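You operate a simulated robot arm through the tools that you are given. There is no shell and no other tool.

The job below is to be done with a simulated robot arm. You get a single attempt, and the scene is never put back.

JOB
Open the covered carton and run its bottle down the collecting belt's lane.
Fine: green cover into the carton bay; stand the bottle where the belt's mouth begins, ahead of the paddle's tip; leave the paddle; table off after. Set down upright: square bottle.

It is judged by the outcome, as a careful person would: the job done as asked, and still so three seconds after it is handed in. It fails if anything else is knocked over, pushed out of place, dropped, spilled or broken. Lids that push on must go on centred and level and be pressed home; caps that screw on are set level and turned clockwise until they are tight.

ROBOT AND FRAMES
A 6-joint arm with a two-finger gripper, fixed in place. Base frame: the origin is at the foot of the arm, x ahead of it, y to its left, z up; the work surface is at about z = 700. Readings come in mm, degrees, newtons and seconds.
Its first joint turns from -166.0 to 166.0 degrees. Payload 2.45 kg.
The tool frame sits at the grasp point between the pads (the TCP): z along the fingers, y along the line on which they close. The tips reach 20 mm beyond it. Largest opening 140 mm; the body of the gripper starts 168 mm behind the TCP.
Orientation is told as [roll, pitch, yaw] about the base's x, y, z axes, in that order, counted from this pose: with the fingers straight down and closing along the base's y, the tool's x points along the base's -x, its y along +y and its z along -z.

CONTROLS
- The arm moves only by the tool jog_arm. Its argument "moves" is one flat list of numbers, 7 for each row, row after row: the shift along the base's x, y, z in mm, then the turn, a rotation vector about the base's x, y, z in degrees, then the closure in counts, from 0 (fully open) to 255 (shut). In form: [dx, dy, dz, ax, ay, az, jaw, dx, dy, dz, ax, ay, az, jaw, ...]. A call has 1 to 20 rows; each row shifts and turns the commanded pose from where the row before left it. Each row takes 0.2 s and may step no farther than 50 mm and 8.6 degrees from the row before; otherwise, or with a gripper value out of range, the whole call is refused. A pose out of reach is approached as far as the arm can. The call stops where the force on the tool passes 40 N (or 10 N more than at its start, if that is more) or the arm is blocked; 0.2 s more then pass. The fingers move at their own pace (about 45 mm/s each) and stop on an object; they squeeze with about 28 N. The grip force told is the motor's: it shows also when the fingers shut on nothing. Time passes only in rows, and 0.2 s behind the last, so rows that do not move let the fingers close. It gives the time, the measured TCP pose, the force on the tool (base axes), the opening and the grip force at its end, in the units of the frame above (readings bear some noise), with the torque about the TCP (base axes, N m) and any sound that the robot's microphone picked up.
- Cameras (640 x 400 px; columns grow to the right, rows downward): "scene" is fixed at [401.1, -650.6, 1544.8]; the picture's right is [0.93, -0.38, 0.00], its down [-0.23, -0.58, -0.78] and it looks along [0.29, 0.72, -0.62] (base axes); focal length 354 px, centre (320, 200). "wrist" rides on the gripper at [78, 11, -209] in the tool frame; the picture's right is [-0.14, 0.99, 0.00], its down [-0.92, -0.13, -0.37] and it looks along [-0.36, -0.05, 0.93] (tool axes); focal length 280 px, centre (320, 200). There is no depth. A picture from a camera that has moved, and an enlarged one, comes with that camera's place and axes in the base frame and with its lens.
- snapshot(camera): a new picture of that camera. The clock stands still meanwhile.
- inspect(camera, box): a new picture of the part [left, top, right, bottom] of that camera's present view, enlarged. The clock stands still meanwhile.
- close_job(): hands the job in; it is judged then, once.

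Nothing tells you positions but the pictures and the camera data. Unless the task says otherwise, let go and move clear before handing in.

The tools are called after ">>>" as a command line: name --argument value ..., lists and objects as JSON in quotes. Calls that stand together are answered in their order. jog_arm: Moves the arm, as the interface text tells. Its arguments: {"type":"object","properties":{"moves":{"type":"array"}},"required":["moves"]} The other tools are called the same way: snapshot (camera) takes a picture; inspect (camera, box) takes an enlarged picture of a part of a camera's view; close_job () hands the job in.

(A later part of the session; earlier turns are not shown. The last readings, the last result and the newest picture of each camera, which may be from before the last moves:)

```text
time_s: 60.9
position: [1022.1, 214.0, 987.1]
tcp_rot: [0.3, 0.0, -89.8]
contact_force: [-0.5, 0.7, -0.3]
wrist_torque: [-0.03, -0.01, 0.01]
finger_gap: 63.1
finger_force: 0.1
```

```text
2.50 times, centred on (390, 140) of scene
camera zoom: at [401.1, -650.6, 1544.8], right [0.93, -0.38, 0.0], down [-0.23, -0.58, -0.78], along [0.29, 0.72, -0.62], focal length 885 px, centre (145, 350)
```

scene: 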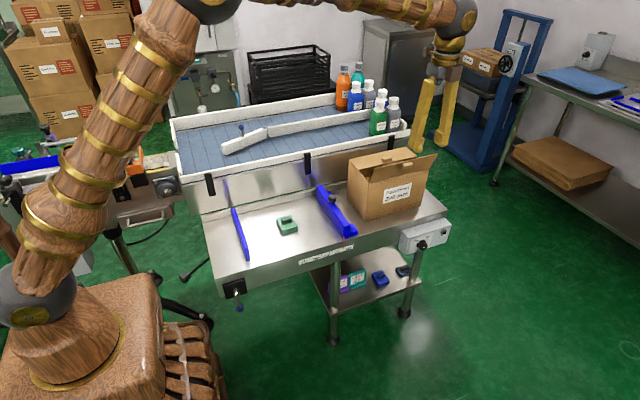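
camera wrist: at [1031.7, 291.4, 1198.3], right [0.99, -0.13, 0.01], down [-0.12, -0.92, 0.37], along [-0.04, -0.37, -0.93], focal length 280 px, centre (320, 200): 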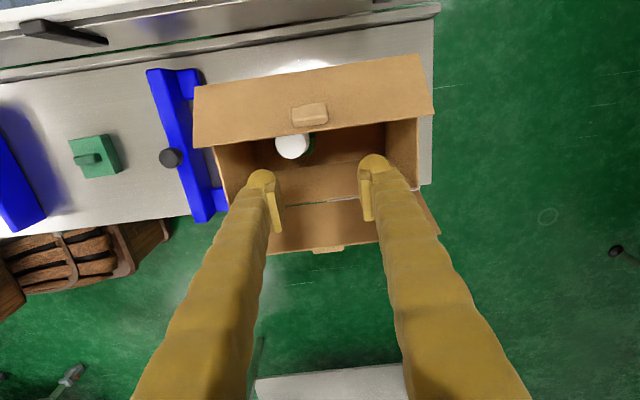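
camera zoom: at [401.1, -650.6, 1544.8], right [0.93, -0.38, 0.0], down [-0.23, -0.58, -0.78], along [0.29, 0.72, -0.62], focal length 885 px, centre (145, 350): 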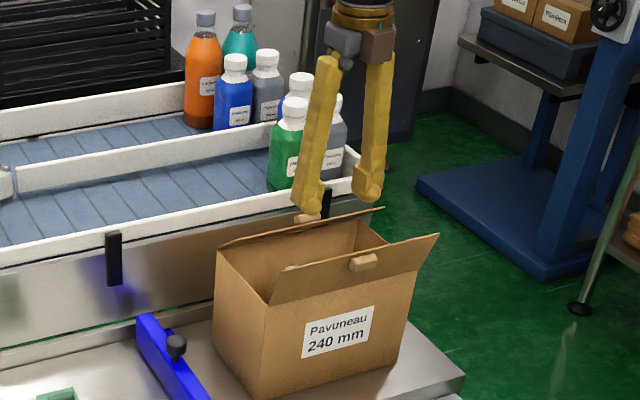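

>>> jog_arm --moves '[0, 0, -35, 0, 0, 0, 140, 0, 0, -30, 0, 0, 0, 140, 0, 0, -8, 0, 0, 0, 140, 0, 15, 0, 0, 0, 0, 140, 0, 15, 0, 0, 0, 0, 140, 0, 15, 0, 0, 0, 0, 140, 0, 15, 0, 0, 0, 0, 140, 0, 0, 0, 0, 0, 0, 140]'

>>> inspect --camera "scene" --box '[320, 80, 460, 220]'

>>> snapshot --camera "wrist"

```text
time_s: 62.7
position: [1019.7, 272.2, 912.0]
tcp_rot: [0.4, -0.1, -89.7]
contact_force: [-0.9, -0.3, 0.3]
wrist_torque: [0.01, 0.01, 0.0]
finger_gap: 62.9
finger_force: 0.1
```

```text
2.86 times, centred on (390, 150) of scene
camera zoom: at [401.1, -650.6, 1544.8], right [0.93, -0.38, 0.0], down [-0.23, -0.58, -0.78], along [0.29, 0.72, -0.62], focal length 1011 px, centre (120, 343)
```

zoom: 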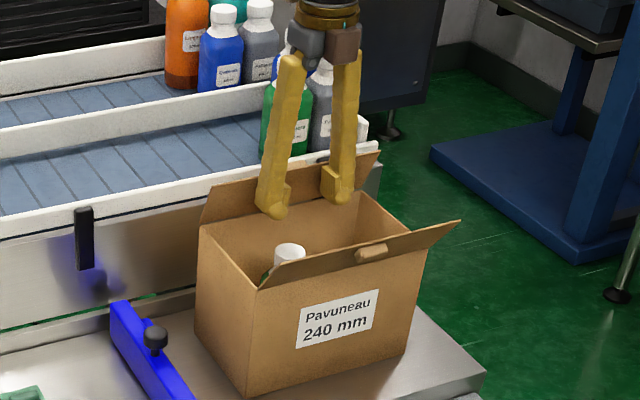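

```text
taken
camera wrist: at [1029.6, 350.0, 1124.0], right [0.99, -0.13, 0.01], down [-0.12, -0.92, 0.37], along [-0.04, -0.37, -0.93], focal length 280 px, centre (320, 200)
```

wrist: 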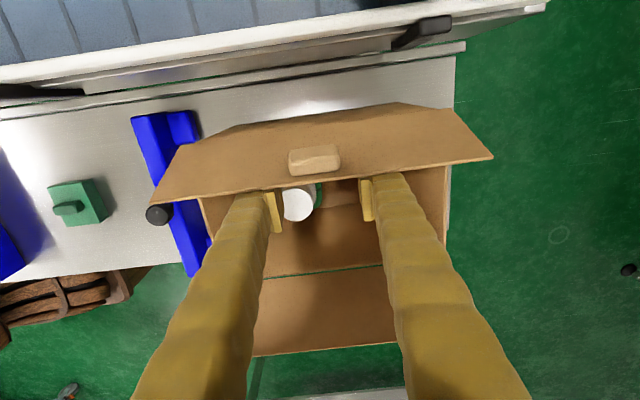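

The flap is swinging up with the fingers. Pushing on past upright.

>>> jog_arm --moves '[0, 12, 0, 0, 0, 0, 140, 0, 12, 0, 0, 0, 0, 140, 0, 12, 0, 0, 0, 0, 140, 0, 8, 0, 0, 0, 0, 140, 0, 0, 0, 0, 0, 0, 140]'

>>> inspect --camera "scene" --box '[320, 80, 460, 220]'

>>> snapshot --camera "wrist"

```text
time_s: 63.9
position: [1020.9, 316.7, 915.3]
tcp_rot: [0.4, 0.1, -89.8]
contact_force: [-0.1, 0.2, -0.3]
wrist_torque: [0.02, 0.04, -0.01]
finger_gap: 63.2
finger_force: 0.0
```

```text
2.86 times, centred on (390, 150) of scene
camera zoom: at [401.1, -650.6, 1544.8], right [0.93, -0.38, 0.0], down [-0.23, -0.58, -0.78], along [0.29, 0.72, -0.62], focal length 1011 px, centre (120, 343)
```

zoom: 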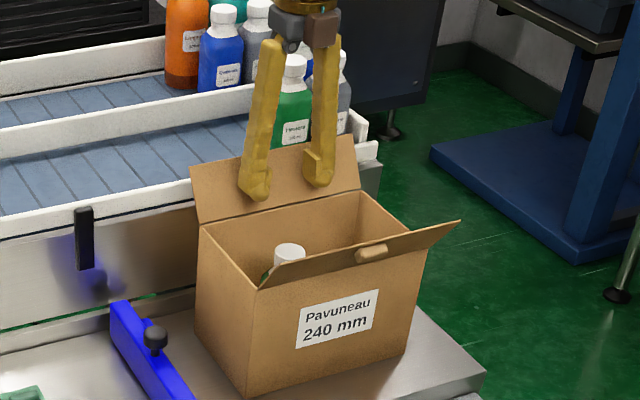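

```text
taken
camera wrist: at [1029.3, 394.4, 1125.8], right [0.99, -0.13, 0.01], down [-0.13, -0.92, 0.37], along [-0.04, -0.37, -0.93], focal length 280 px, centre (320, 200)
```

wrist: 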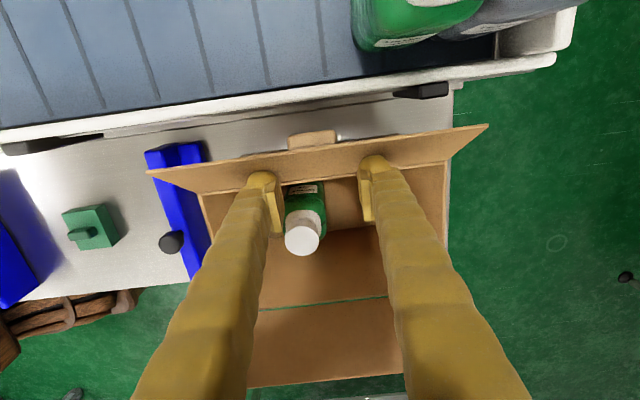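

Both flaps now stand open past upright and the green bottle is exposed. Backing away and up for a clear look at the bottle.

>>> jog_arm --moves '[0, -20, 0, 0, 0, 0, 140, 0, -30, 5, 0, 0, 0, 140, 0, -20, 20, 0, 0, 0, 140, -5, 0, 30, 0, 0, 0, 140, -10, 0, 30, 0, 0, 0, 140, -10, 0, 20, 0, 0, 0, 140, 0, 0, 0, 0, 0, 0, 140]'

>>> snapshot --camera "wrist"

>>> inspect --camera "wrist" --box '[200, 60, 440, 220]'

>>> inspect --camera "scene" --box '[340, 120, 440, 220]'

```text
time_s: 65.5
position: [995.5, 246.2, 1020.7]
tcp_rot: [0.4, -0.1, -89.7]
contact_force: [0.8, -0.1, 0.3]
wrist_torque: [0.0, 0.0, -0.03]
finger_gap: 63.2
finger_force: 0.1
```

```text
taken
camera wrist: at [1005.6, 323.9, 1231.6], right [0.99, -0.13, 0.01], down [-0.12, -0.92, 0.37], along [-0.04, -0.37, -0.93], focal length 280 px, centre (320, 200)
```

wrist: 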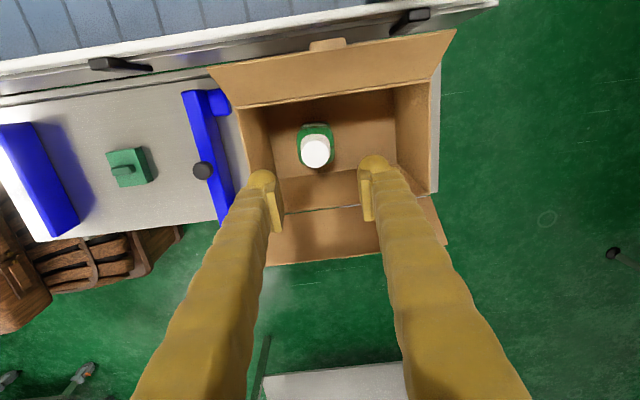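

```text
2.50 times, centred on (320, 140) of wrist
camera zoom: at [1005.6, 323.9, 1231.6], right [0.99, -0.13, 0.01], down [-0.12, -0.92, 0.37], along [-0.04, -0.37, -0.93], focal length 701 px, centre (320, 350)
```

zoom: 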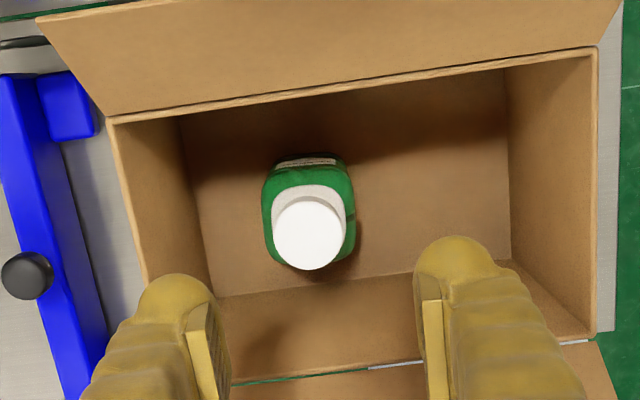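

```text
4.00 times, centred on (390, 170) of scene
camera zoom: at [401.1, -650.6, 1544.8], right [0.93, -0.38, 0.0], down [-0.23, -0.58, -0.78], along [0.29, 0.72, -0.62], focal length 1416 px, centre (40, 320)
```

zoom: 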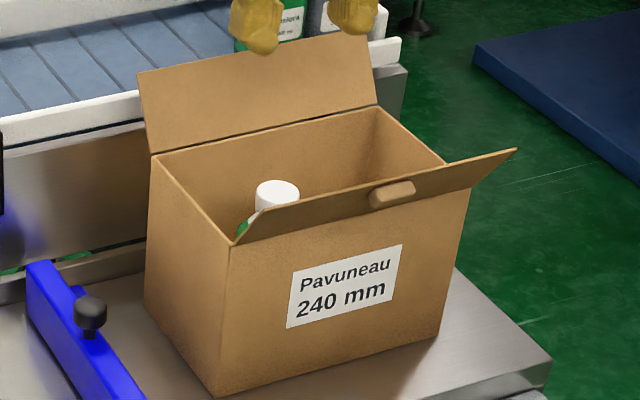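

The bottle stands upright at about (992, 242), with its cap top at z 853 and a square body some 58 mm wide. Before taking it I'll turn the tool back to yaw 0 and rehearse the route to the belt's mouth empty-handed, since the arm hit a limit there earlier.

>>> jog_arm --moves '[-15, 0, 0, 0, 0, 8.2, 100, -30, 0, 0, 0, 0, 8.2, 60, -40, 0, -5, 0, 0, 8.2, 60, -45, 0, -5, 0, 0, 8.2, 60, -45, 0, -5, 0, 0, 8.2, 60, -45, 8, -5, 0, 0, 8.2, 60, -45, 15, -5, 0, 0, 8.2, 60, -45, 15, -5, 0, 0, 8.2, 60, -45, 20, -5, 0, 0, 8.2, 60, -30, 32, 0, 0, 0, 8.2, 60, -30, 33, 0, 0, 0, 8.2, 60, -30, 33, 0, 0, 0, 0, 60, -30, 33, 0, 0, 0, 0, 60, -30, 33, 0, 0, 0, 0, 60, 0, 0, 0, 0, 0, 0, 60]'

>>> snapshot --camera "wrist"

>>> snapshot --camera "scene"

```text
time_s: 68.7
position: [491.3, 470.1, 982.5]
tcp_rot: [0.4, -0.1, 0.5]
contact_force: [0.2, 0.6, -0.5]
wrist_torque: [-0.02, -0.01, 0.0]
finger_gap: 106.9
finger_force: 0.1
```

```text
taken
camera wrist: at [413.1, 478.5, 1193.7], right [0.13, 0.99, 0.01], down [0.92, -0.12, 0.37], along [0.37, -0.04, -0.93], focal length 280 px, centre (320, 200)
```

wrist: 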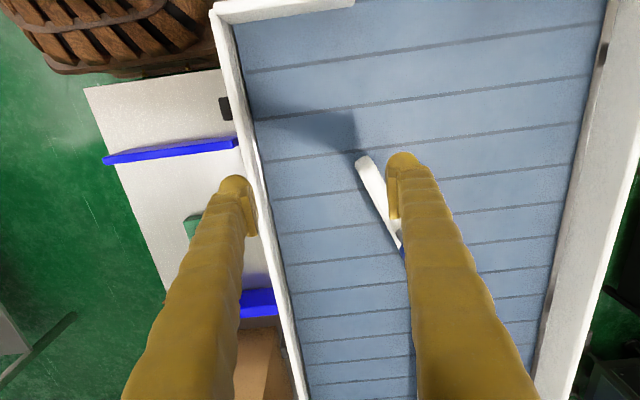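

```text
taken
```

scene: 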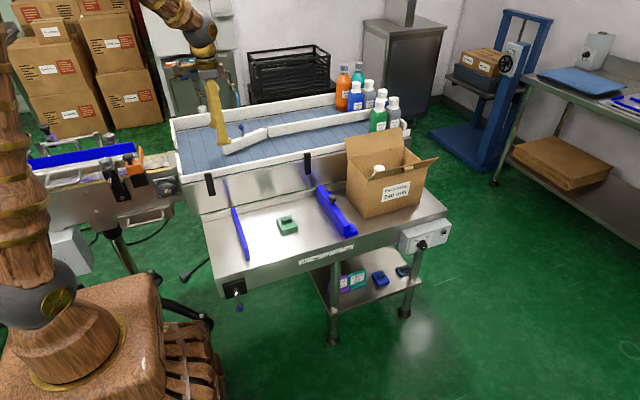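

Accurate so far. Continuing to the mouth itself.

>>> jog_arm --moves '[-35, 35, 0, 0, 0, 0, 60, -35, 36, 0, 0, 0, 0, 60, -34, 36, 0, 0, 0, 0, 60, 0, 0, 0, 0, 0, 0, 60]'

>>> snapshot --camera "wrist"

>>> inspect --camera "scene" --box '[100, 60, 300, 220]'

```text
refused: row 2 steps farther than a row can; nothing moved
```

```text
taken
camera wrist: at [413.1, 478.5, 1193.7], right [0.13, 0.99, 0.01], down [0.92, -0.12, 0.37], along [0.37, -0.04, -0.93], focal length 280 px, centre (320, 200)
```

wrist: 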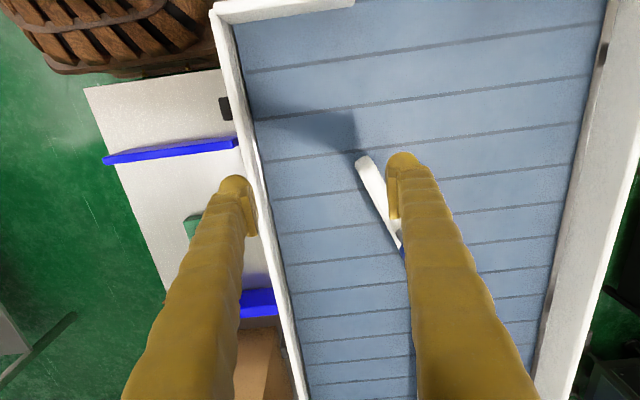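

```text
2.50 times, centred on (200, 140) of scene
camera zoom: at [401.1, -650.6, 1544.8], right [0.93, -0.38, 0.0], down [-0.23, -0.58, -0.78], along [0.29, 0.72, -0.62], focal length 885 px, centre (620, 350)
```

zoom: 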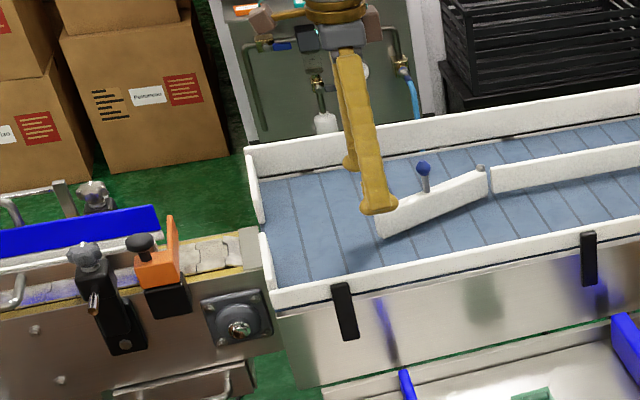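

That step was a hair too long; repeating it in smaller steps.

>>> jog_arm --moves '[-27, 27, 0, 0, 0, 0, 60, -27, 27, 0, 0, 0, 0, 60, -27, 27, 0, 0, 0, 0, 60, -24, 26, 0, 0, 0, 0, 60, 0, 0, 0, 0, 0, 0, 60]'

>>> snapshot --camera "wrist"

>>> inspect --camera "scene" --box '[100, 60, 300, 220]'

```text
time_s: 69.9
position: [384.5, 578.7, 984.1]
tcp_rot: [0.4, -0.1, 0.5]
contact_force: [0.0, 0.2, 0.5]
wrist_torque: [0.02, 0.01, 0.0]
finger_gap: 107.4
finger_force: 0.1
```

```text
taken
camera wrist: at [307.2, 585.9, 1194.9], right [0.13, 0.99, 0.01], down [0.92, -0.12, 0.37], along [0.37, -0.04, -0.93], focal length 280 px, centre (320, 200)
```

wrist: 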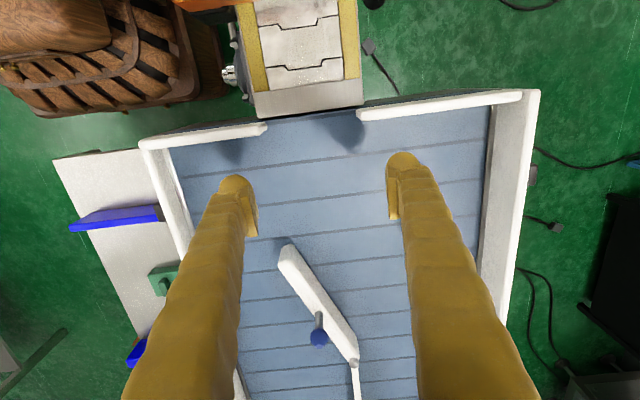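

```text
2.50 times, centred on (200, 140) of scene
camera zoom: at [401.1, -650.6, 1544.8], right [0.93, -0.38, 0.0], down [-0.23, -0.58, -0.78], along [0.29, 0.72, -0.62], focal length 885 px, centre (620, 350)
```

zoom: 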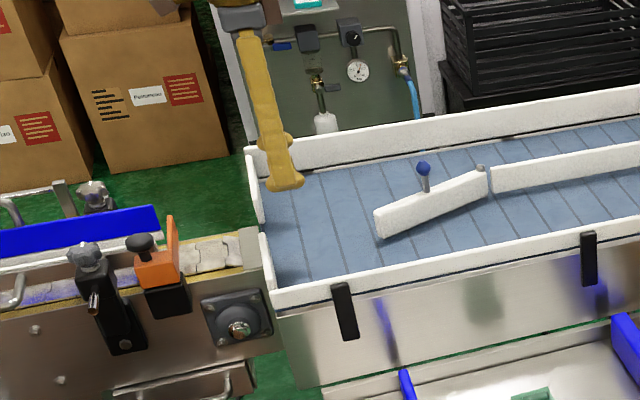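

The arm reaches the mouth accurately at this height (mouth centre about y 576). Returning to the carton to fetch the bottle.

>>> jog_arm --moves '[32, -35, 0, 0, 0, 0, 60, 32, -35, 0, 0, 0, 0, 60, 32, -35, 0, 0, 0, 0, 60, 32, -35, 0, 0, 0, 0, 60, 32, -35, 0, 0, 0, 0, 60, 32, -35, 0, 0, 0, 0, 60, 32, -35, 0, 0, 0, 0, 60, 32, -33, 2, 0, 0, 0, 60, 44, -7, 2, 0, 0, 0, 60, 44, -7, 2, 0, 0, 0, 60, 44, -7, 2, 0, 0, 0, 60, 44, -7, 2, 0, 0, 0, 60, 44, -7, 2, 0, 0, 0, 60, 44, -7, 2, 0, 0, 0, 60, 44, -7, 2, 0, 0, 0, 60, 40, -7, 2, 0, 0, 0, 60, 0, 0, 0, 0, 0, 0, 60]'

>>> snapshot --camera "wrist"

>>> inspect --camera "wrist" --box '[220, 80, 420, 260]'

>>> inspect --camera "scene" --box '[340, 80, 440, 220]'

```text
time_s: 73.5
position: [990.4, 240.6, 1002.6]
tcp_rot: [0.5, 0.1, 0.6]
contact_force: [0.3, 0.0, -0.4]
wrist_torque: [0.02, 0.0, -0.03]
finger_gap: 107.0
finger_force: 0.1
```

```text
taken
camera wrist: at [912.8, 248.6, 1213.5], right [0.13, 0.99, 0.01], down [0.92, -0.12, 0.37], along [0.37, -0.04, -0.93], focal length 280 px, centre (320, 200)
```

wrist: 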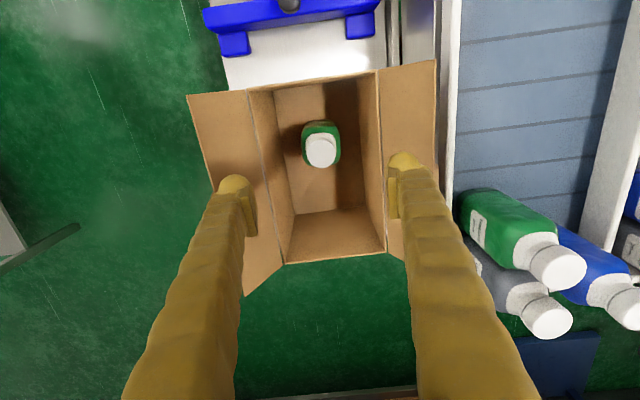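

```text
2.22 times, centred on (320, 170) of wrist
camera zoom: at [912.8, 248.6, 1213.5], right [0.13, 0.99, 0.01], down [0.92, -0.12, 0.37], along [0.37, -0.04, -0.93], focal length 623 px, centre (320, 267)
```

zoom: 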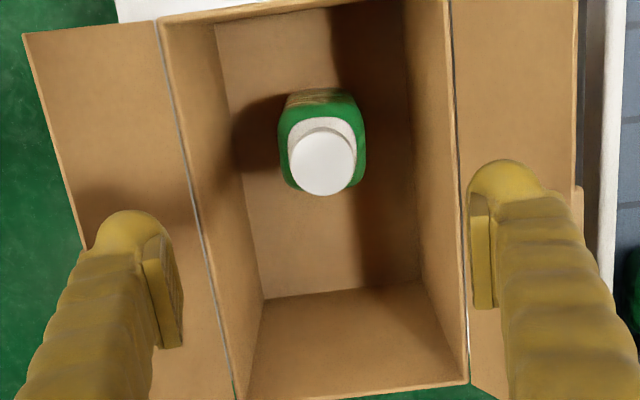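

```text
2.86 times, centred on (390, 150) of scene
camera zoom: at [401.1, -650.6, 1544.8], right [0.93, -0.38, 0.0], down [-0.23, -0.58, -0.78], along [0.29, 0.72, -0.62], focal length 1011 px, centre (120, 343)
```

zoom: 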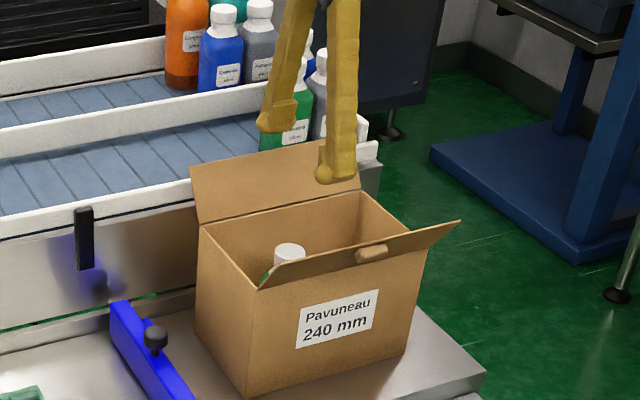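

The bottle's centre checks out at (991, 242.5). I'll narrow the jaws to about 78 mm and lower to just inside the carton, then check clearances before going on.

>>> jog_arm --moves '[0, 1, 0, 0, 0, 0, 113, 0, 1, -30, 0, 0, 0, 113, 0, 0, -35, 0, 0, 0, 113, 0, 0, -35, 0, 0, 0, 113, 0, 0, -20, 0, 0, 0, 113, 0, 0, 0, 0, 0, 0, 113]'

>>> snapshot --camera "wrist"

>>> inspect --camera "scene" --box '[340, 80, 440, 220]'

```text
time_s: 74.9
position: [987.7, 245.1, 883.1]
tcp_rot: [0.4, -0.1, 0.5]
contact_force: [-0.2, 0.3, -0.2]
wrist_torque: [-0.06, -0.03, -0.05]
finger_gap: 78.3
finger_force: 0.0
```

```text
taken
camera wrist: at [909.8, 251.1, 1093.4], right [0.13, 0.99, 0.01], down [0.92, -0.12, 0.37], along [0.37, -0.04, -0.93], focal length 280 px, centre (320, 200)
```

wrist: 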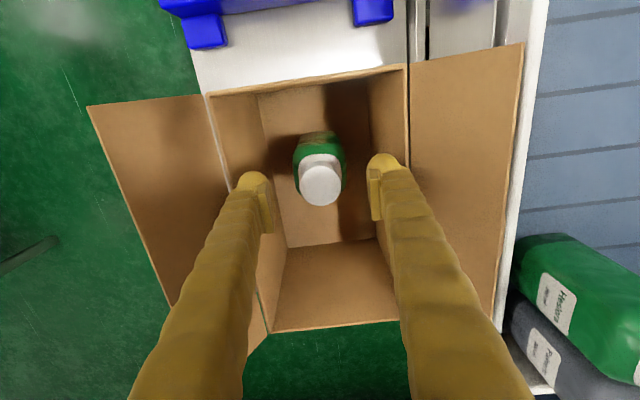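

```text
2.86 times, centred on (390, 150) of scene
camera zoom: at [401.1, -650.6, 1544.8], right [0.93, -0.38, 0.0], down [-0.23, -0.58, -0.78], along [0.29, 0.72, -0.62], focal length 1011 px, centre (120, 343)
```

zoom: 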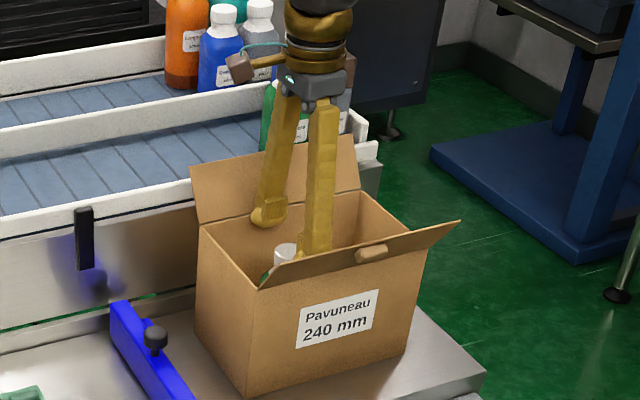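

Aligned with the bottle and clear of the walls. Going down to mid-body height.

>>> jog_arm --moves '[1, -1, -25, 0, 0, 0, 113, 1, 0, -25, 0, 0, 0, 113, 0, 0, -25, 0, 0, 0, 113, 0, 0, -20, 0, 0, 0, 113, 0, 0, -18, 0, 0, 0, 113, 0, 0, 0, 0, 0, 0, 113]'

>>> snapshot --camera "wrist"

>>> inspect --camera "scene" --box '[340, 80, 440, 220]'

```text
time_s: 76.3
position: [992.7, 242.4, 769.8]
tcp_rot: [0.4, -0.2, 0.5]
contact_force: [-0.2, 0.2, 0.3]
wrist_torque: [0.01, 0.0, 0.02]
finger_gap: 78.0
finger_force: 0.1
```

```text
taken
camera wrist: at [914.6, 251.2, 981.3], right [0.13, 0.99, 0.01], down [0.92, -0.12, 0.37], along [0.37, -0.04, -0.93], focal length 280 px, centre (320, 200)
```

wrist: 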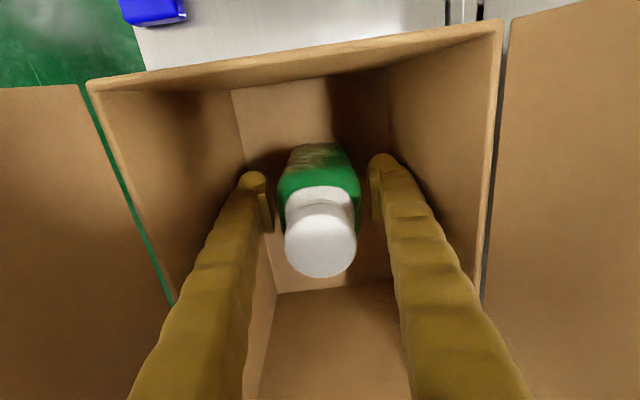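

```text
2.86 times, centred on (390, 150) of scene
camera zoom: at [401.1, -650.6, 1544.8], right [0.93, -0.38, 0.0], down [-0.23, -0.58, -0.78], along [0.29, 0.72, -0.62], focal length 1011 px, centre (120, 343)
```

zoom: 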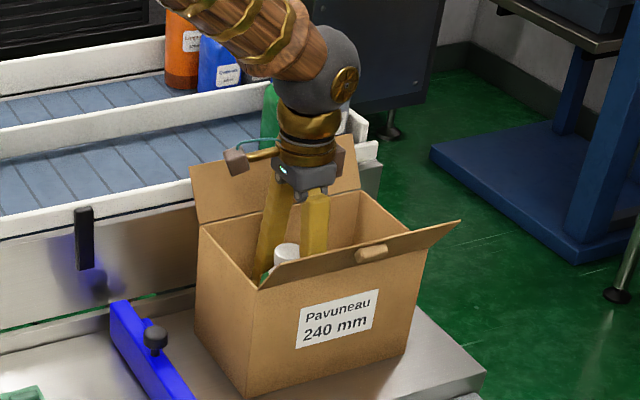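

The fingers straddle the bottle evenly. Closing gradually on the body.

>>> jog_arm --moves '[0, 0, 0, 0, 0, 0, 130, 0, 0, 0, 0, 0, 0, 138, 0, 0, 0, 0, 0, 0, 144, 0, 0, 0, 0, 0, 0, 149, 0, 0, 0, 0, 0, 0, 154, 0, 0, 0, 0, 0, 0, 165, 0, 0, 0, 0, 0, 0, 200, 0, 0, 0, 0, 0, 0, 255, 0, 0, 0, 0, 0, 0, 255]'

>>> snapshot --camera "wrist"

```text
time_s: 78.3
position: [992.3, 243.6, 770.7]
tcp_rot: [0.4, -0.1, 0.5]
contact_force: [-1.4, -0.3, 1.9]
wrist_torque: [-0.05, 0.0, -0.07]
finger_gap: 58.4
finger_force: 27.3
```

```text
taken
camera wrist: at [914.6, 251.2, 981.4], right [0.13, 0.99, 0.01], down [0.92, -0.12, 0.37], along [0.37, -0.04, -0.93], focal length 280 px, centre (320, 200)
```

wrist: 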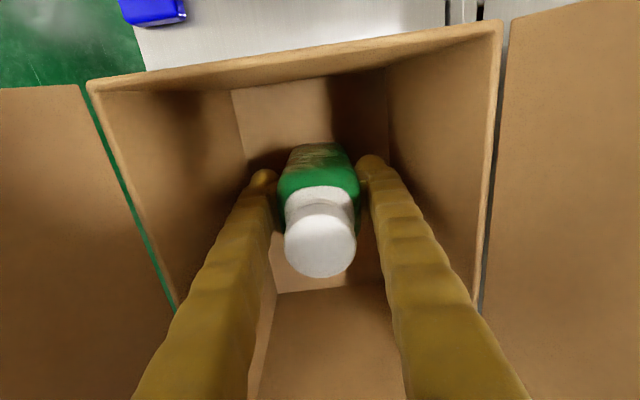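

The bottle is held at 58.4 mm with 27 N. Lifting a few millimetres first to confirm the hold.

>>> jog_arm --moves '[0, 0, 3, 0, 0, 0, 255, 0, 0, 5, 0, 0, 0, 255, 0, 0, 8, 0, 0, 0, 255, 0, 0, 10, 0, 0, 0, 255, 0, 0, 0, 0, 0, 0, 255]'

>>> snapshot --camera "wrist"

```text
time_s: 79.5
position: [992.0, 243.1, 796.1]
tcp_rot: [0.4, 0.0, 0.5]
contact_force: [0.0, 0.4, -2.4]
wrist_torque: [0.0, -0.03, 0.03]
finger_gap: 58.2
finger_force: 27.9
```

```text
taken
camera wrist: at [914.3, 250.4, 1007.3], right [0.13, 0.99, 0.01], down [0.92, -0.12, 0.37], along [0.37, -0.04, -0.93], focal length 280 px, centre (320, 200)
```

wrist: 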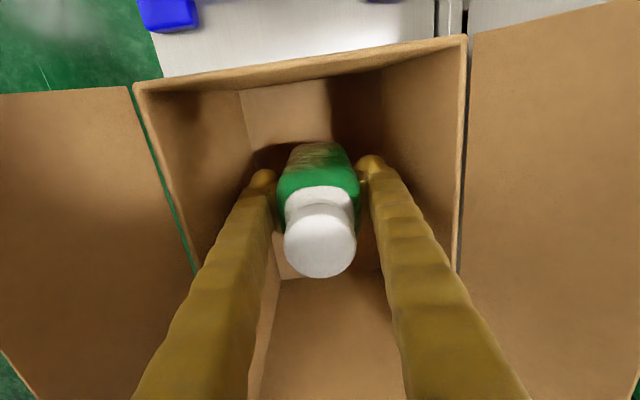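

The bottle rises with the jaws (about 2.4 N weight, no slip). Lifting it clear of the carton.

>>> jog_arm --moves '[0, 0, 20, 0, 0, 0, 255, 0, 0, 30, 0, 0, 0, 255, 0, 0, 30, 0, 0, 0, 255, 0, 0, 30, 0, 0, 0, 255, 0, 0, 30, 0, 0, 0, 255, 0, 0, 30, 0, 0, 0, 255, 0, 0, 25, 0, 0, 0, 255, 0, 0, 0, 0, 0, 0, 255]'

>>> inspect --camera "scene" --box '[330, 50, 440, 220]'

>>> snapshot --camera "wrist"

```text
time_s: 81.3
position: [992.5, 243.5, 987.8]
tcp_rot: [0.3, -0.1, 0.5]
contact_force: [-0.3, 0.0, -3.2]
wrist_torque: [0.0, -0.01, 0.02]
finger_gap: 58.0
finger_force: 28.0
```

```text
2.35 times, centred on (385, 135) of scene
camera zoom: at [401.1, -650.6, 1544.8], right [0.93, -0.38, 0.0], down [-0.23, -0.58, -0.78], along [0.29, 0.72, -0.62], focal length 833 px, centre (167, 353)
```

zoom: 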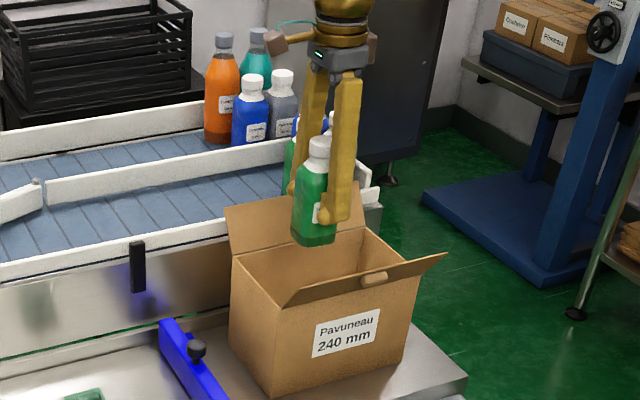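

```text
taken
camera wrist: at [914.2, 251.0, 1199.6], right [0.13, 0.99, 0.01], down [0.92, -0.12, 0.37], along [0.37, -0.04, -0.93], focal length 280 px, centre (320, 200)
```

wrist: 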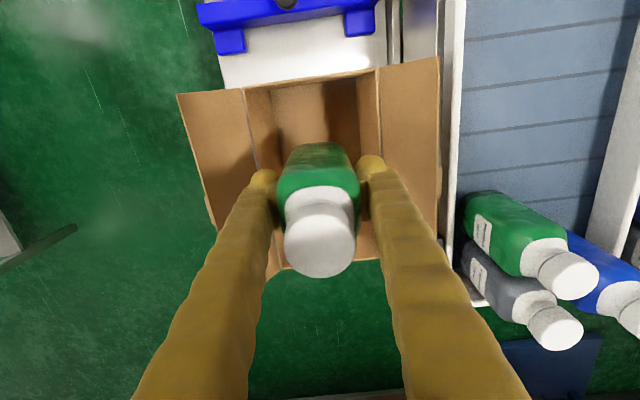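

The bottle hangs upright, its base near z 920. Carrying it along the rehearsed route to the belt's mouth.

>>> jog_arm --moves '[-20, 3, 2, 0, 0, 0, 255, -36, 6, 2, 0, 0, 0, 255, -40, 6, 0, 0, 0, 0, 255, -40, 6, 0, 0, 0, 0, 255, -40, 6, 0, 0, 0, 0, 255, -40, 6, 0, 0, 0, 0, 255, -40, 6, 0, 0, 0, 0, 255, -40, 8, 0, 0, 0, 0, 255, -35, 12, 0, 0, 0, 0, 255, -30, 20, 0, 0, 0, 0, 255, -30, 30, 0, 0, 0, 0, 255, -30, 33, 0, 0, 0, 0, 255, -30, 33, 0, 0, 0, 0, 255, -30, 33, 0, 0, 0, 0, 255, 0, 0, 0, 0, 0, 0, 255]'

>>> snapshot --camera "scene"

>>> snapshot --camera "wrist"

```text
time_s: 84.5
position: [509.4, 450.9, 993.1]
tcp_rot: [0.4, -0.1, 0.5]
contact_force: [-0.1, 0.5, -2.9]
wrist_torque: [-0.03, 0.01, -0.02]
finger_gap: 57.9
finger_force: 27.7
```

```text
taken
```

scene: 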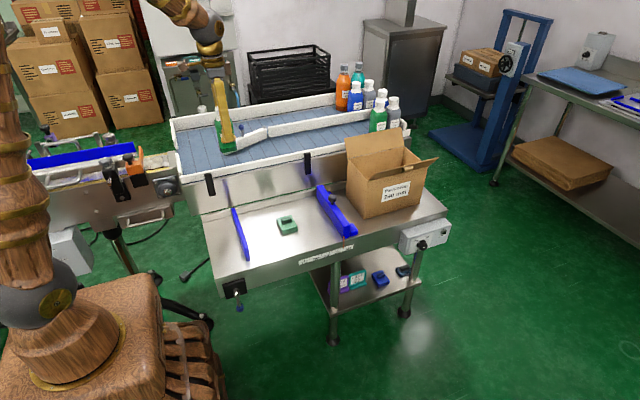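

```text
taken
camera wrist: at [431.1, 458.7, 1202.7], right [0.13, 0.99, 0.01], down [0.92, -0.12, 0.37], along [0.37, -0.04, -0.93], focal length 280 px, centre (320, 200)
```

wrist: 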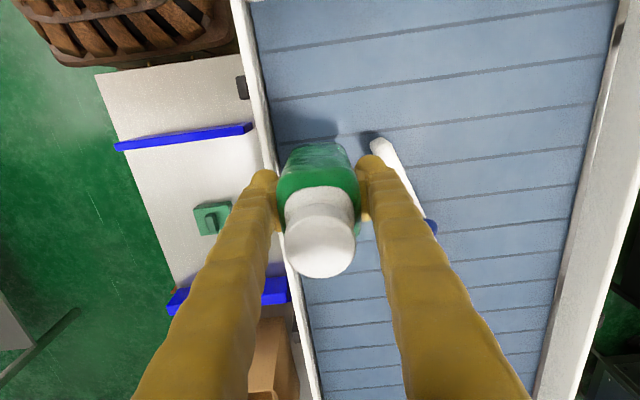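

>>> jog_arm --moves '[-30, 27, 0, 0, 0, 0, 255, -30, 30, -2, 0, 0, 0, 255, -30, 32, -2, 0, 0, 0, 255, -30, 33, -2, 0, 0, 0, 255, -4, 3, -2, 0, 0, 0, 255, 0, 0, 0, 0, 0, 0, 255]'

>>> inspect --camera "scene" --box '[130, 60, 290, 200]'

>>> snapshot --camera "wrist"

```text
time_s: 85.9
position: [387.2, 577.1, 984.9]
tcp_rot: [0.5, -0.1, 0.5]
contact_force: [-0.4, -0.9, -3.8]
wrist_torque: [0.02, -0.05, 0.01]
finger_gap: 57.7
finger_force: 27.7
```

```text
2.86 times, centred on (210, 130) of scene
camera zoom: at [401.1, -650.6, 1544.8], right [0.93, -0.38, 0.0], down [-0.23, -0.58, -0.78], along [0.29, 0.72, -0.62], focal length 1011 px, centre (634, 400)
```

zoom: 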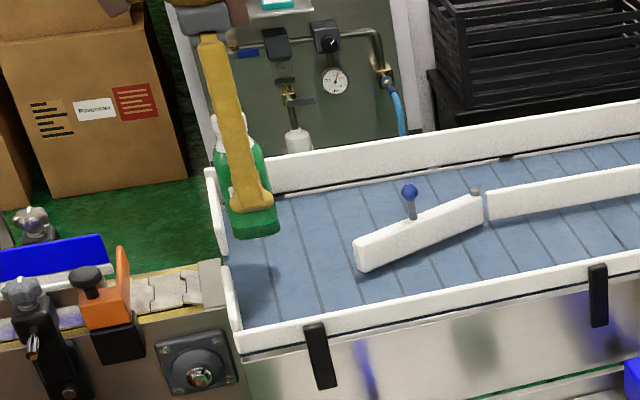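

```text
taken
camera wrist: at [308.9, 585.5, 1196.0], right [0.13, 0.99, 0.01], down [0.92, -0.12, 0.37], along [0.37, -0.04, -0.93], focal length 280 px, centre (320, 200)
```

wrist: 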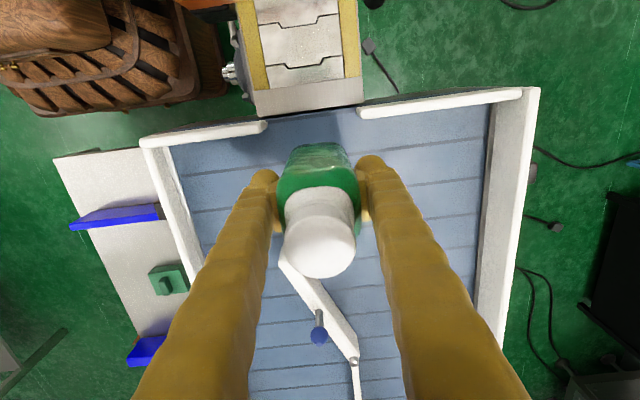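

The bottle is over the mouth, ahead of the paddle tip. Lowering towards the belt.

>>> jog_arm --moves '[-2, 0, -15, 0, 0, 0, 255, -2, 0, -20, 0, 0, 0, 255, 0, 0, -12, 0, 0, 0, 255, 0, 0, -6, 0, 0, 0, 255, 0, 0, 0, 0, 0, 0, 255]'

>>> inspect --camera "scene" --box '[160, 90, 250, 170]'

>>> snapshot --camera "wrist"

```text
time_s: 87.1
position: [382.0, 576.9, 931.4]
tcp_rot: [0.5, -0.1, 0.5]
contact_force: [0.2, -0.1, -3.2]
wrist_torque: [0.01, -0.01, 0.01]
finger_gap: 57.9
finger_force: 28.0
```

```text
5.00 times, centred on (205, 130) of scene
camera zoom: at [401.1, -650.6, 1544.8], right [0.93, -0.38, 0.0], down [-0.23, -0.58, -0.78], along [0.29, 0.72, -0.62], focal length 1769 px, centre (895, 550)
```

zoom: 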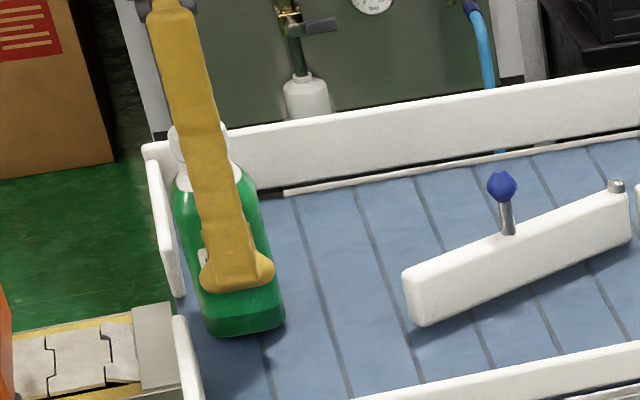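

```text
taken
camera wrist: at [304.5, 584.4, 1142.3], right [0.13, 0.99, 0.01], down [0.92, -0.12, 0.37], along [0.37, -0.04, -0.93], focal length 280 px, centre (320, 200)
```

wrist: 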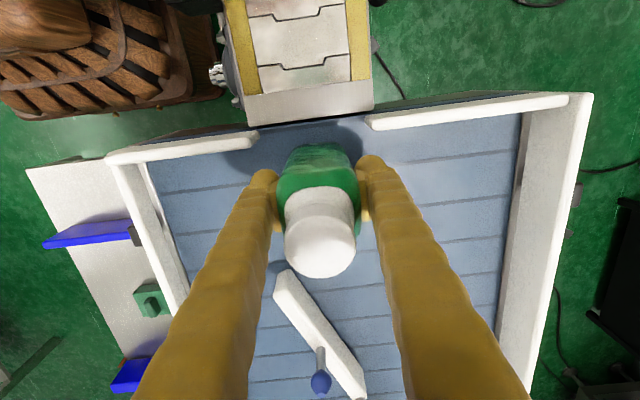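

>>> jog_arm --moves '[0, 0, -4, 0, 0, 0, 255, 0, 0, -3, 0, 0, 0, 255, 0, 0, -3, 0, 0, 0, 255, 0, 0, 0, 0, 0, 0, 255]'

>>> inspect --camera "scene" --box '[160, 90, 250, 170]'

```text
time_s: 88.1
position: [381.5, 575.3, 922.9]
tcp_rot: [0.4, -0.1, 0.5]
contact_force: [-0.4, -2.7, 1.5]
wrist_torque: [-0.23, 0.02, -0.05]
finger_gap: 57.9
finger_force: 27.9
```

```text
5.00 times, centred on (205, 130) of scene
camera zoom: at [401.1, -650.6, 1544.8], right [0.93, -0.38, 0.0], down [-0.23, -0.58, -0.78], along [0.29, 0.72, -0.62], focal length 1769 px, centre (895, 550)
```

zoom: 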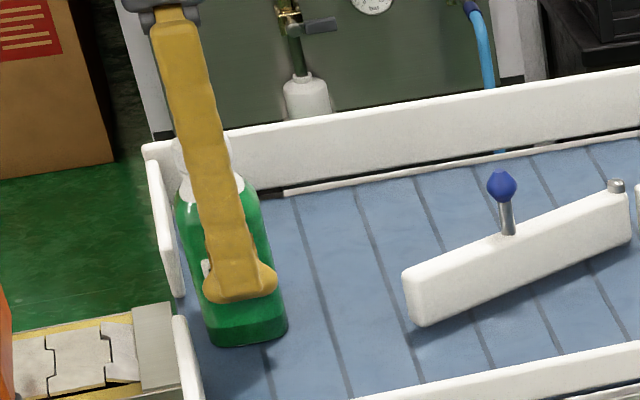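

It has just touched the belt. One more millimetre to seat it, then I'll check.

>>> jog_arm --moves '[0, 0, -0.7, 0, 0, 0, 255, 0, 0, 0, 0, 0, 0, 255]'

```text
time_s: 88.7
position: [382.6, 575.8, 923.9]
tcp_rot: [0.5, -0.1, 0.5]
contact_force: [7.9, -5.1, 17.8]
wrist_torque: [-0.22, -0.08, 0.04]
finger_gap: 57.7
finger_force: 27.5
```

Firmly seated (18 N up). Easing off the preload and opening the jaws gently.

>>> jog_arm --moves '[0, 0, 0.6, 0, 0, 0, 255, 0, 0, 0, 0, 0, 0, 150, 0, 0, 0, 0, 0, 0, 142, 0, 0, 0, 0, 0, 0, 130, 0, 0, 0, 0, 0, 0, 115, 0, 0, 0, 0, 0, 0, 100, 0, 0, 0, 0, 0, 0, 100]'

>>> inspect --camera "scene" --box '[160, 90, 250, 170]'

>>> snapshot --camera "wrist"

```text
time_s: 90.3
position: [382.2, 576.4, 923.8]
tcp_rot: [0.4, 0.0, 0.4]
contact_force: [-0.1, -0.2, -0.9]
wrist_torque: [-0.01, 0.02, -0.01]
finger_gap: 85.0
finger_force: 0.0
```

```text
5.00 times, centred on (205, 130) of scene
camera zoom: at [401.1, -650.6, 1544.8], right [0.93, -0.38, 0.0], down [-0.23, -0.58, -0.78], along [0.29, 0.72, -0.62], focal length 1769 px, centre (895, 550)
```

zoom: 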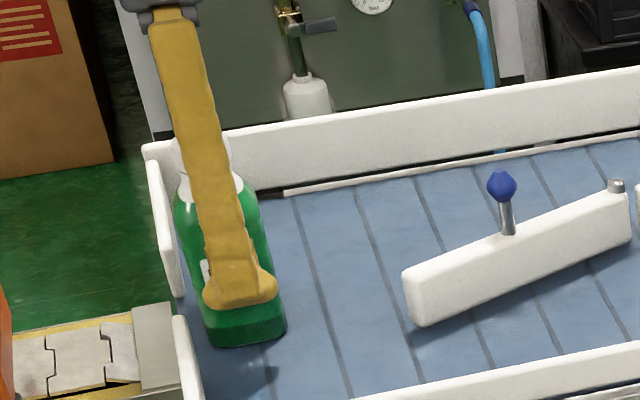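

```text
taken
camera wrist: at [303.9, 583.6, 1134.7], right [0.13, 0.99, 0.01], down [0.92, -0.12, 0.37], along [0.37, -0.04, -0.93], focal length 280 px, centre (320, 200)
```

wrist: 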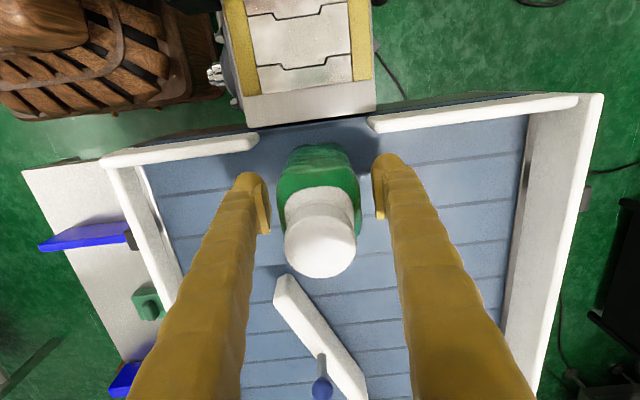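

The bottle stands free and upright at the mouth. I'll rise a little, slide the open fingers clear along +x, then leave by the known route.

>>> jog_arm --moves '[0, 0, 15, 0, 0, 0, 90, 0, 0, 25, 0, 0, 0, 80, 0, 0, 20, 0, 0, 0, 80, 15, 0, 0, 0, 0, 0, 80, 30, 0, 0, 0, 0, 0, 80, 35, 0, 0, 0, 0, 0, 80, 10, 0, 5, 0, 0, 0, 80, 0, 0, 0, 0, 0, 0, 80]'

>>> inspect --camera "scene" --box '[150, 60, 290, 180]'

>>> snapshot --camera "wrist"

```text
time_s: 92.1
position: [474.3, 576.5, 988.2]
tcp_rot: [0.5, 0.0, 0.5]
contact_force: [-0.2, -0.6, -1.2]
wrist_torque: [0.0, -0.01, 0.01]
finger_gap: 95.9
finger_force: 0.2
```

```text
3.33 times, centred on (220, 120) of scene
camera zoom: at [401.1, -650.6, 1544.8], right [0.93, -0.38, 0.0], down [-0.23, -0.58, -0.78], along [0.29, 0.72, -0.62], focal length 1180 px, centre (653, 467)
```

zoom: 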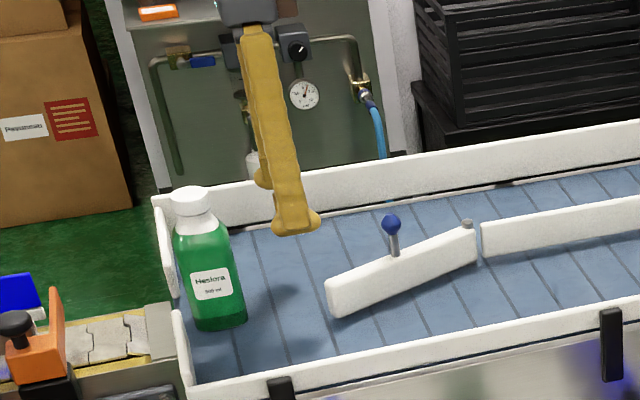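

```text
taken
camera wrist: at [396.4, 584.4, 1198.7], right [0.13, 0.99, 0.01], down [0.92, -0.12, 0.37], along [0.37, -0.04, -0.93], focal length 280 px, centre (320, 200)
```

wrist: 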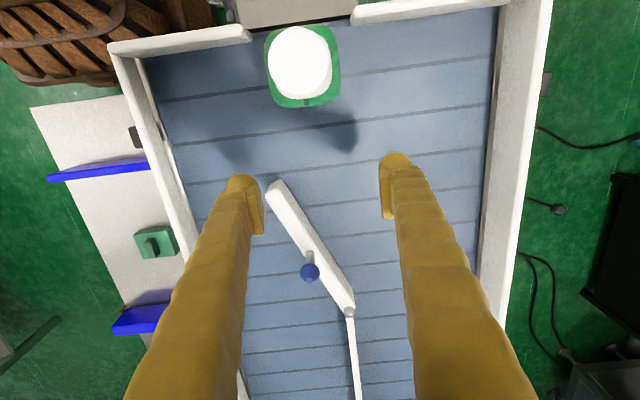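

The bottle stands well by itself, label towards us. Now I'll swing the arm round to the front of the table to reach the TABLE knob.

>>> jog_arm --moves '[24, -39, 0, 0, 0, 0, 80, 24, -39, 0, 0, 0, 0, 80, 24, -39, 0, 0, 0, 0, 80, 24, -39, 3, 0, 0, 0, 80, 24, -39, 5, 0, 0, 0, 80, 24, -39, 5, 0, 0, 0, 80, 24, -40, 5, 0, 0, 0, 80, 34, -34, 5, 0, 0, 0, 80, 34, -34, 5, 0, 0, -8.2, 80, 34, -34, 5, 0, 0, -8.2, 80, 34, -34, 5, 0, 0, -8.2, 80, 34, -34, 5, 0, 0, -8.2, 80, 34, -34, 0, 0, 0, -8.2, 80, 34, -34, 0, 0, 0, -8.2, 80, 10, -10, 0, 0, 0, -8.2, 100, 0, 0, 0, 0, 0, -8.2, 120, 0, 0, 0, 0, 0, -8.2, 140, 0, 0, 0, 0, 0, -8.2, 146, 0, 0, 0, 0, 0, -8.1, 146, 0, 0, 0, 0, 0, 0, 146]'

>>> snapshot --camera "wrist"

>>> snapshot --camera "scene"

```text
time_s: 96.3
position: [887.5, 53.7, 1031.5]
tcp_rot: [0.4, -0.1, -89.7]
contact_force: [-0.9, 0.5, -0.6]
wrist_torque: [0.03, -0.01, 0.01]
finger_gap: 59.8
finger_force: 0.1
```

```text
taken
camera wrist: at [897.9, 131.2, 1242.6], right [0.99, -0.13, 0.01], down [-0.12, -0.92, 0.37], along [-0.04, -0.37, -0.93], focal length 280 px, centre (320, 200)
```

wrist: 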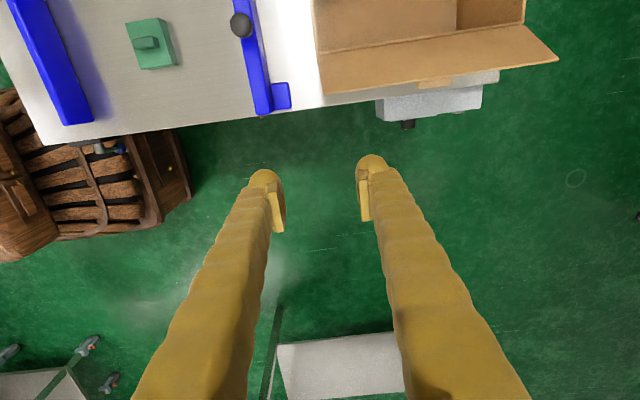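

```text
taken
```

scene: 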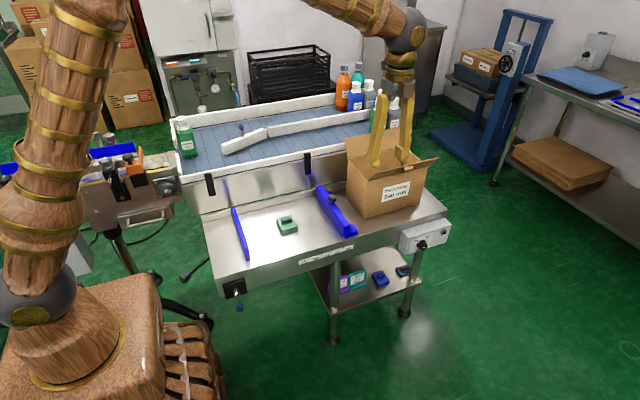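

The knob shows at about (1085, 33, 611) on the front of the box. I'll tilt the tool to point at it (+y) while staying well in front of the table.

>>> jog_arm --moves '[5, -10, -5, 8.2, 0, 0, 146, 6, -10, -10, 8.2, 0, 0, 146, 7, -10, -14, 8.2, 0, 0, 146, 7, -10, -14, 8.2, 0, 0, 146, 7, -10, -14, 8.2, 0, 0, 146, 7, -8, -14, 8.2, 0, 0, 146, 7, -8, -15, 8.2, 0, 0, 146, 7, -8, -15, 8.2, 0, 0, 146, 7, -6, -15, 8.2, 0, 0, 146, 7, -6, -15, 8.2, 0, 0, 146, 7, -4, -15, 7.6, 0, 0, 146, 0, 0, 0, 0, 0, 0, 146]'

>>> snapshot --camera "wrist"

>>> snapshot --camera "scene"

```text
time_s: 98.9
position: [962.3, -37.0, 882.8]
tcp_rot: [47.6, 89.3, -42.8]
contact_force: [0.8, 0.8, -0.8]
wrist_torque: [0.01, 0.02, 0.0]
finger_gap: 59.7
finger_force: 0.1
```

```text
taken
camera wrist: at [971.8, -246.1, 963.9], right [0.99, -0.01, -0.13], down [-0.12, -0.37, -0.92], along [-0.04, 0.93, -0.37], focal length 280 px, centre (320, 200)
```

wrist: 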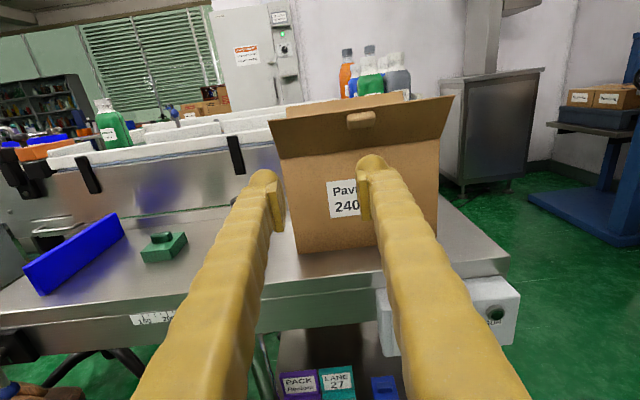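

```text
taken
```

scene: 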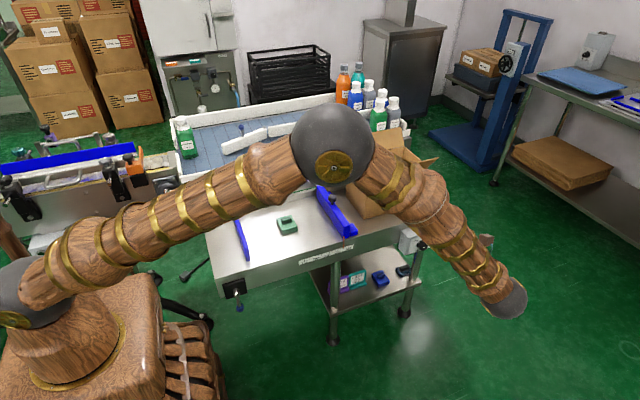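

The tool now points straight at the front of the table with a clear view. I'll lower and move right in stages, watching the forearm's clearance to the table.

>>> jog_arm --moves '[15, -4, -30, 0, 0, 0, 146, 18, -4, -38, 0, 0, 0, 146, 18, -4, -38, 0, 0, 0, 146, 18, -4, -38, 0, 0, 0, 146, 0, 0, 0, 0, 0, 0, 146]'

>>> snapshot --camera "wrist"

>>> snapshot --camera "scene"

```text
time_s: 100.1
position: [1030.8, -51.4, 740.7]
tcp_rot: [43.3, 89.3, -47.0]
contact_force: [-0.3, 0.2, -0.4]
wrist_torque: [-0.01, 0.01, 0.02]
finger_gap: 59.8
finger_force: 0.1
```

```text
taken
camera wrist: at [1040.4, -260.0, 823.5], right [0.99, -0.01, -0.13], down [-0.12, -0.38, -0.92], along [-0.04, 0.93, -0.37], focal length 280 px, centre (320, 200)
```

wrist: 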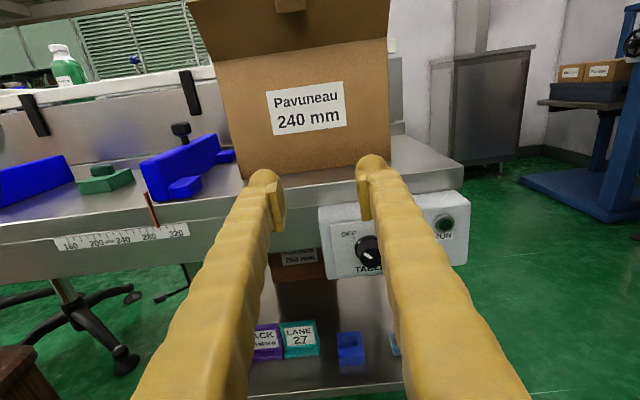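

```text
taken
```

scene: 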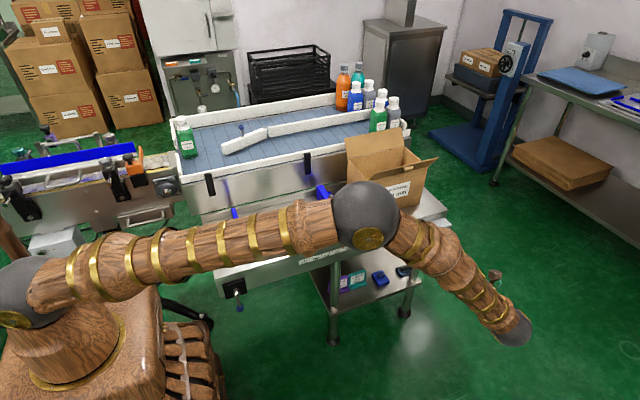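

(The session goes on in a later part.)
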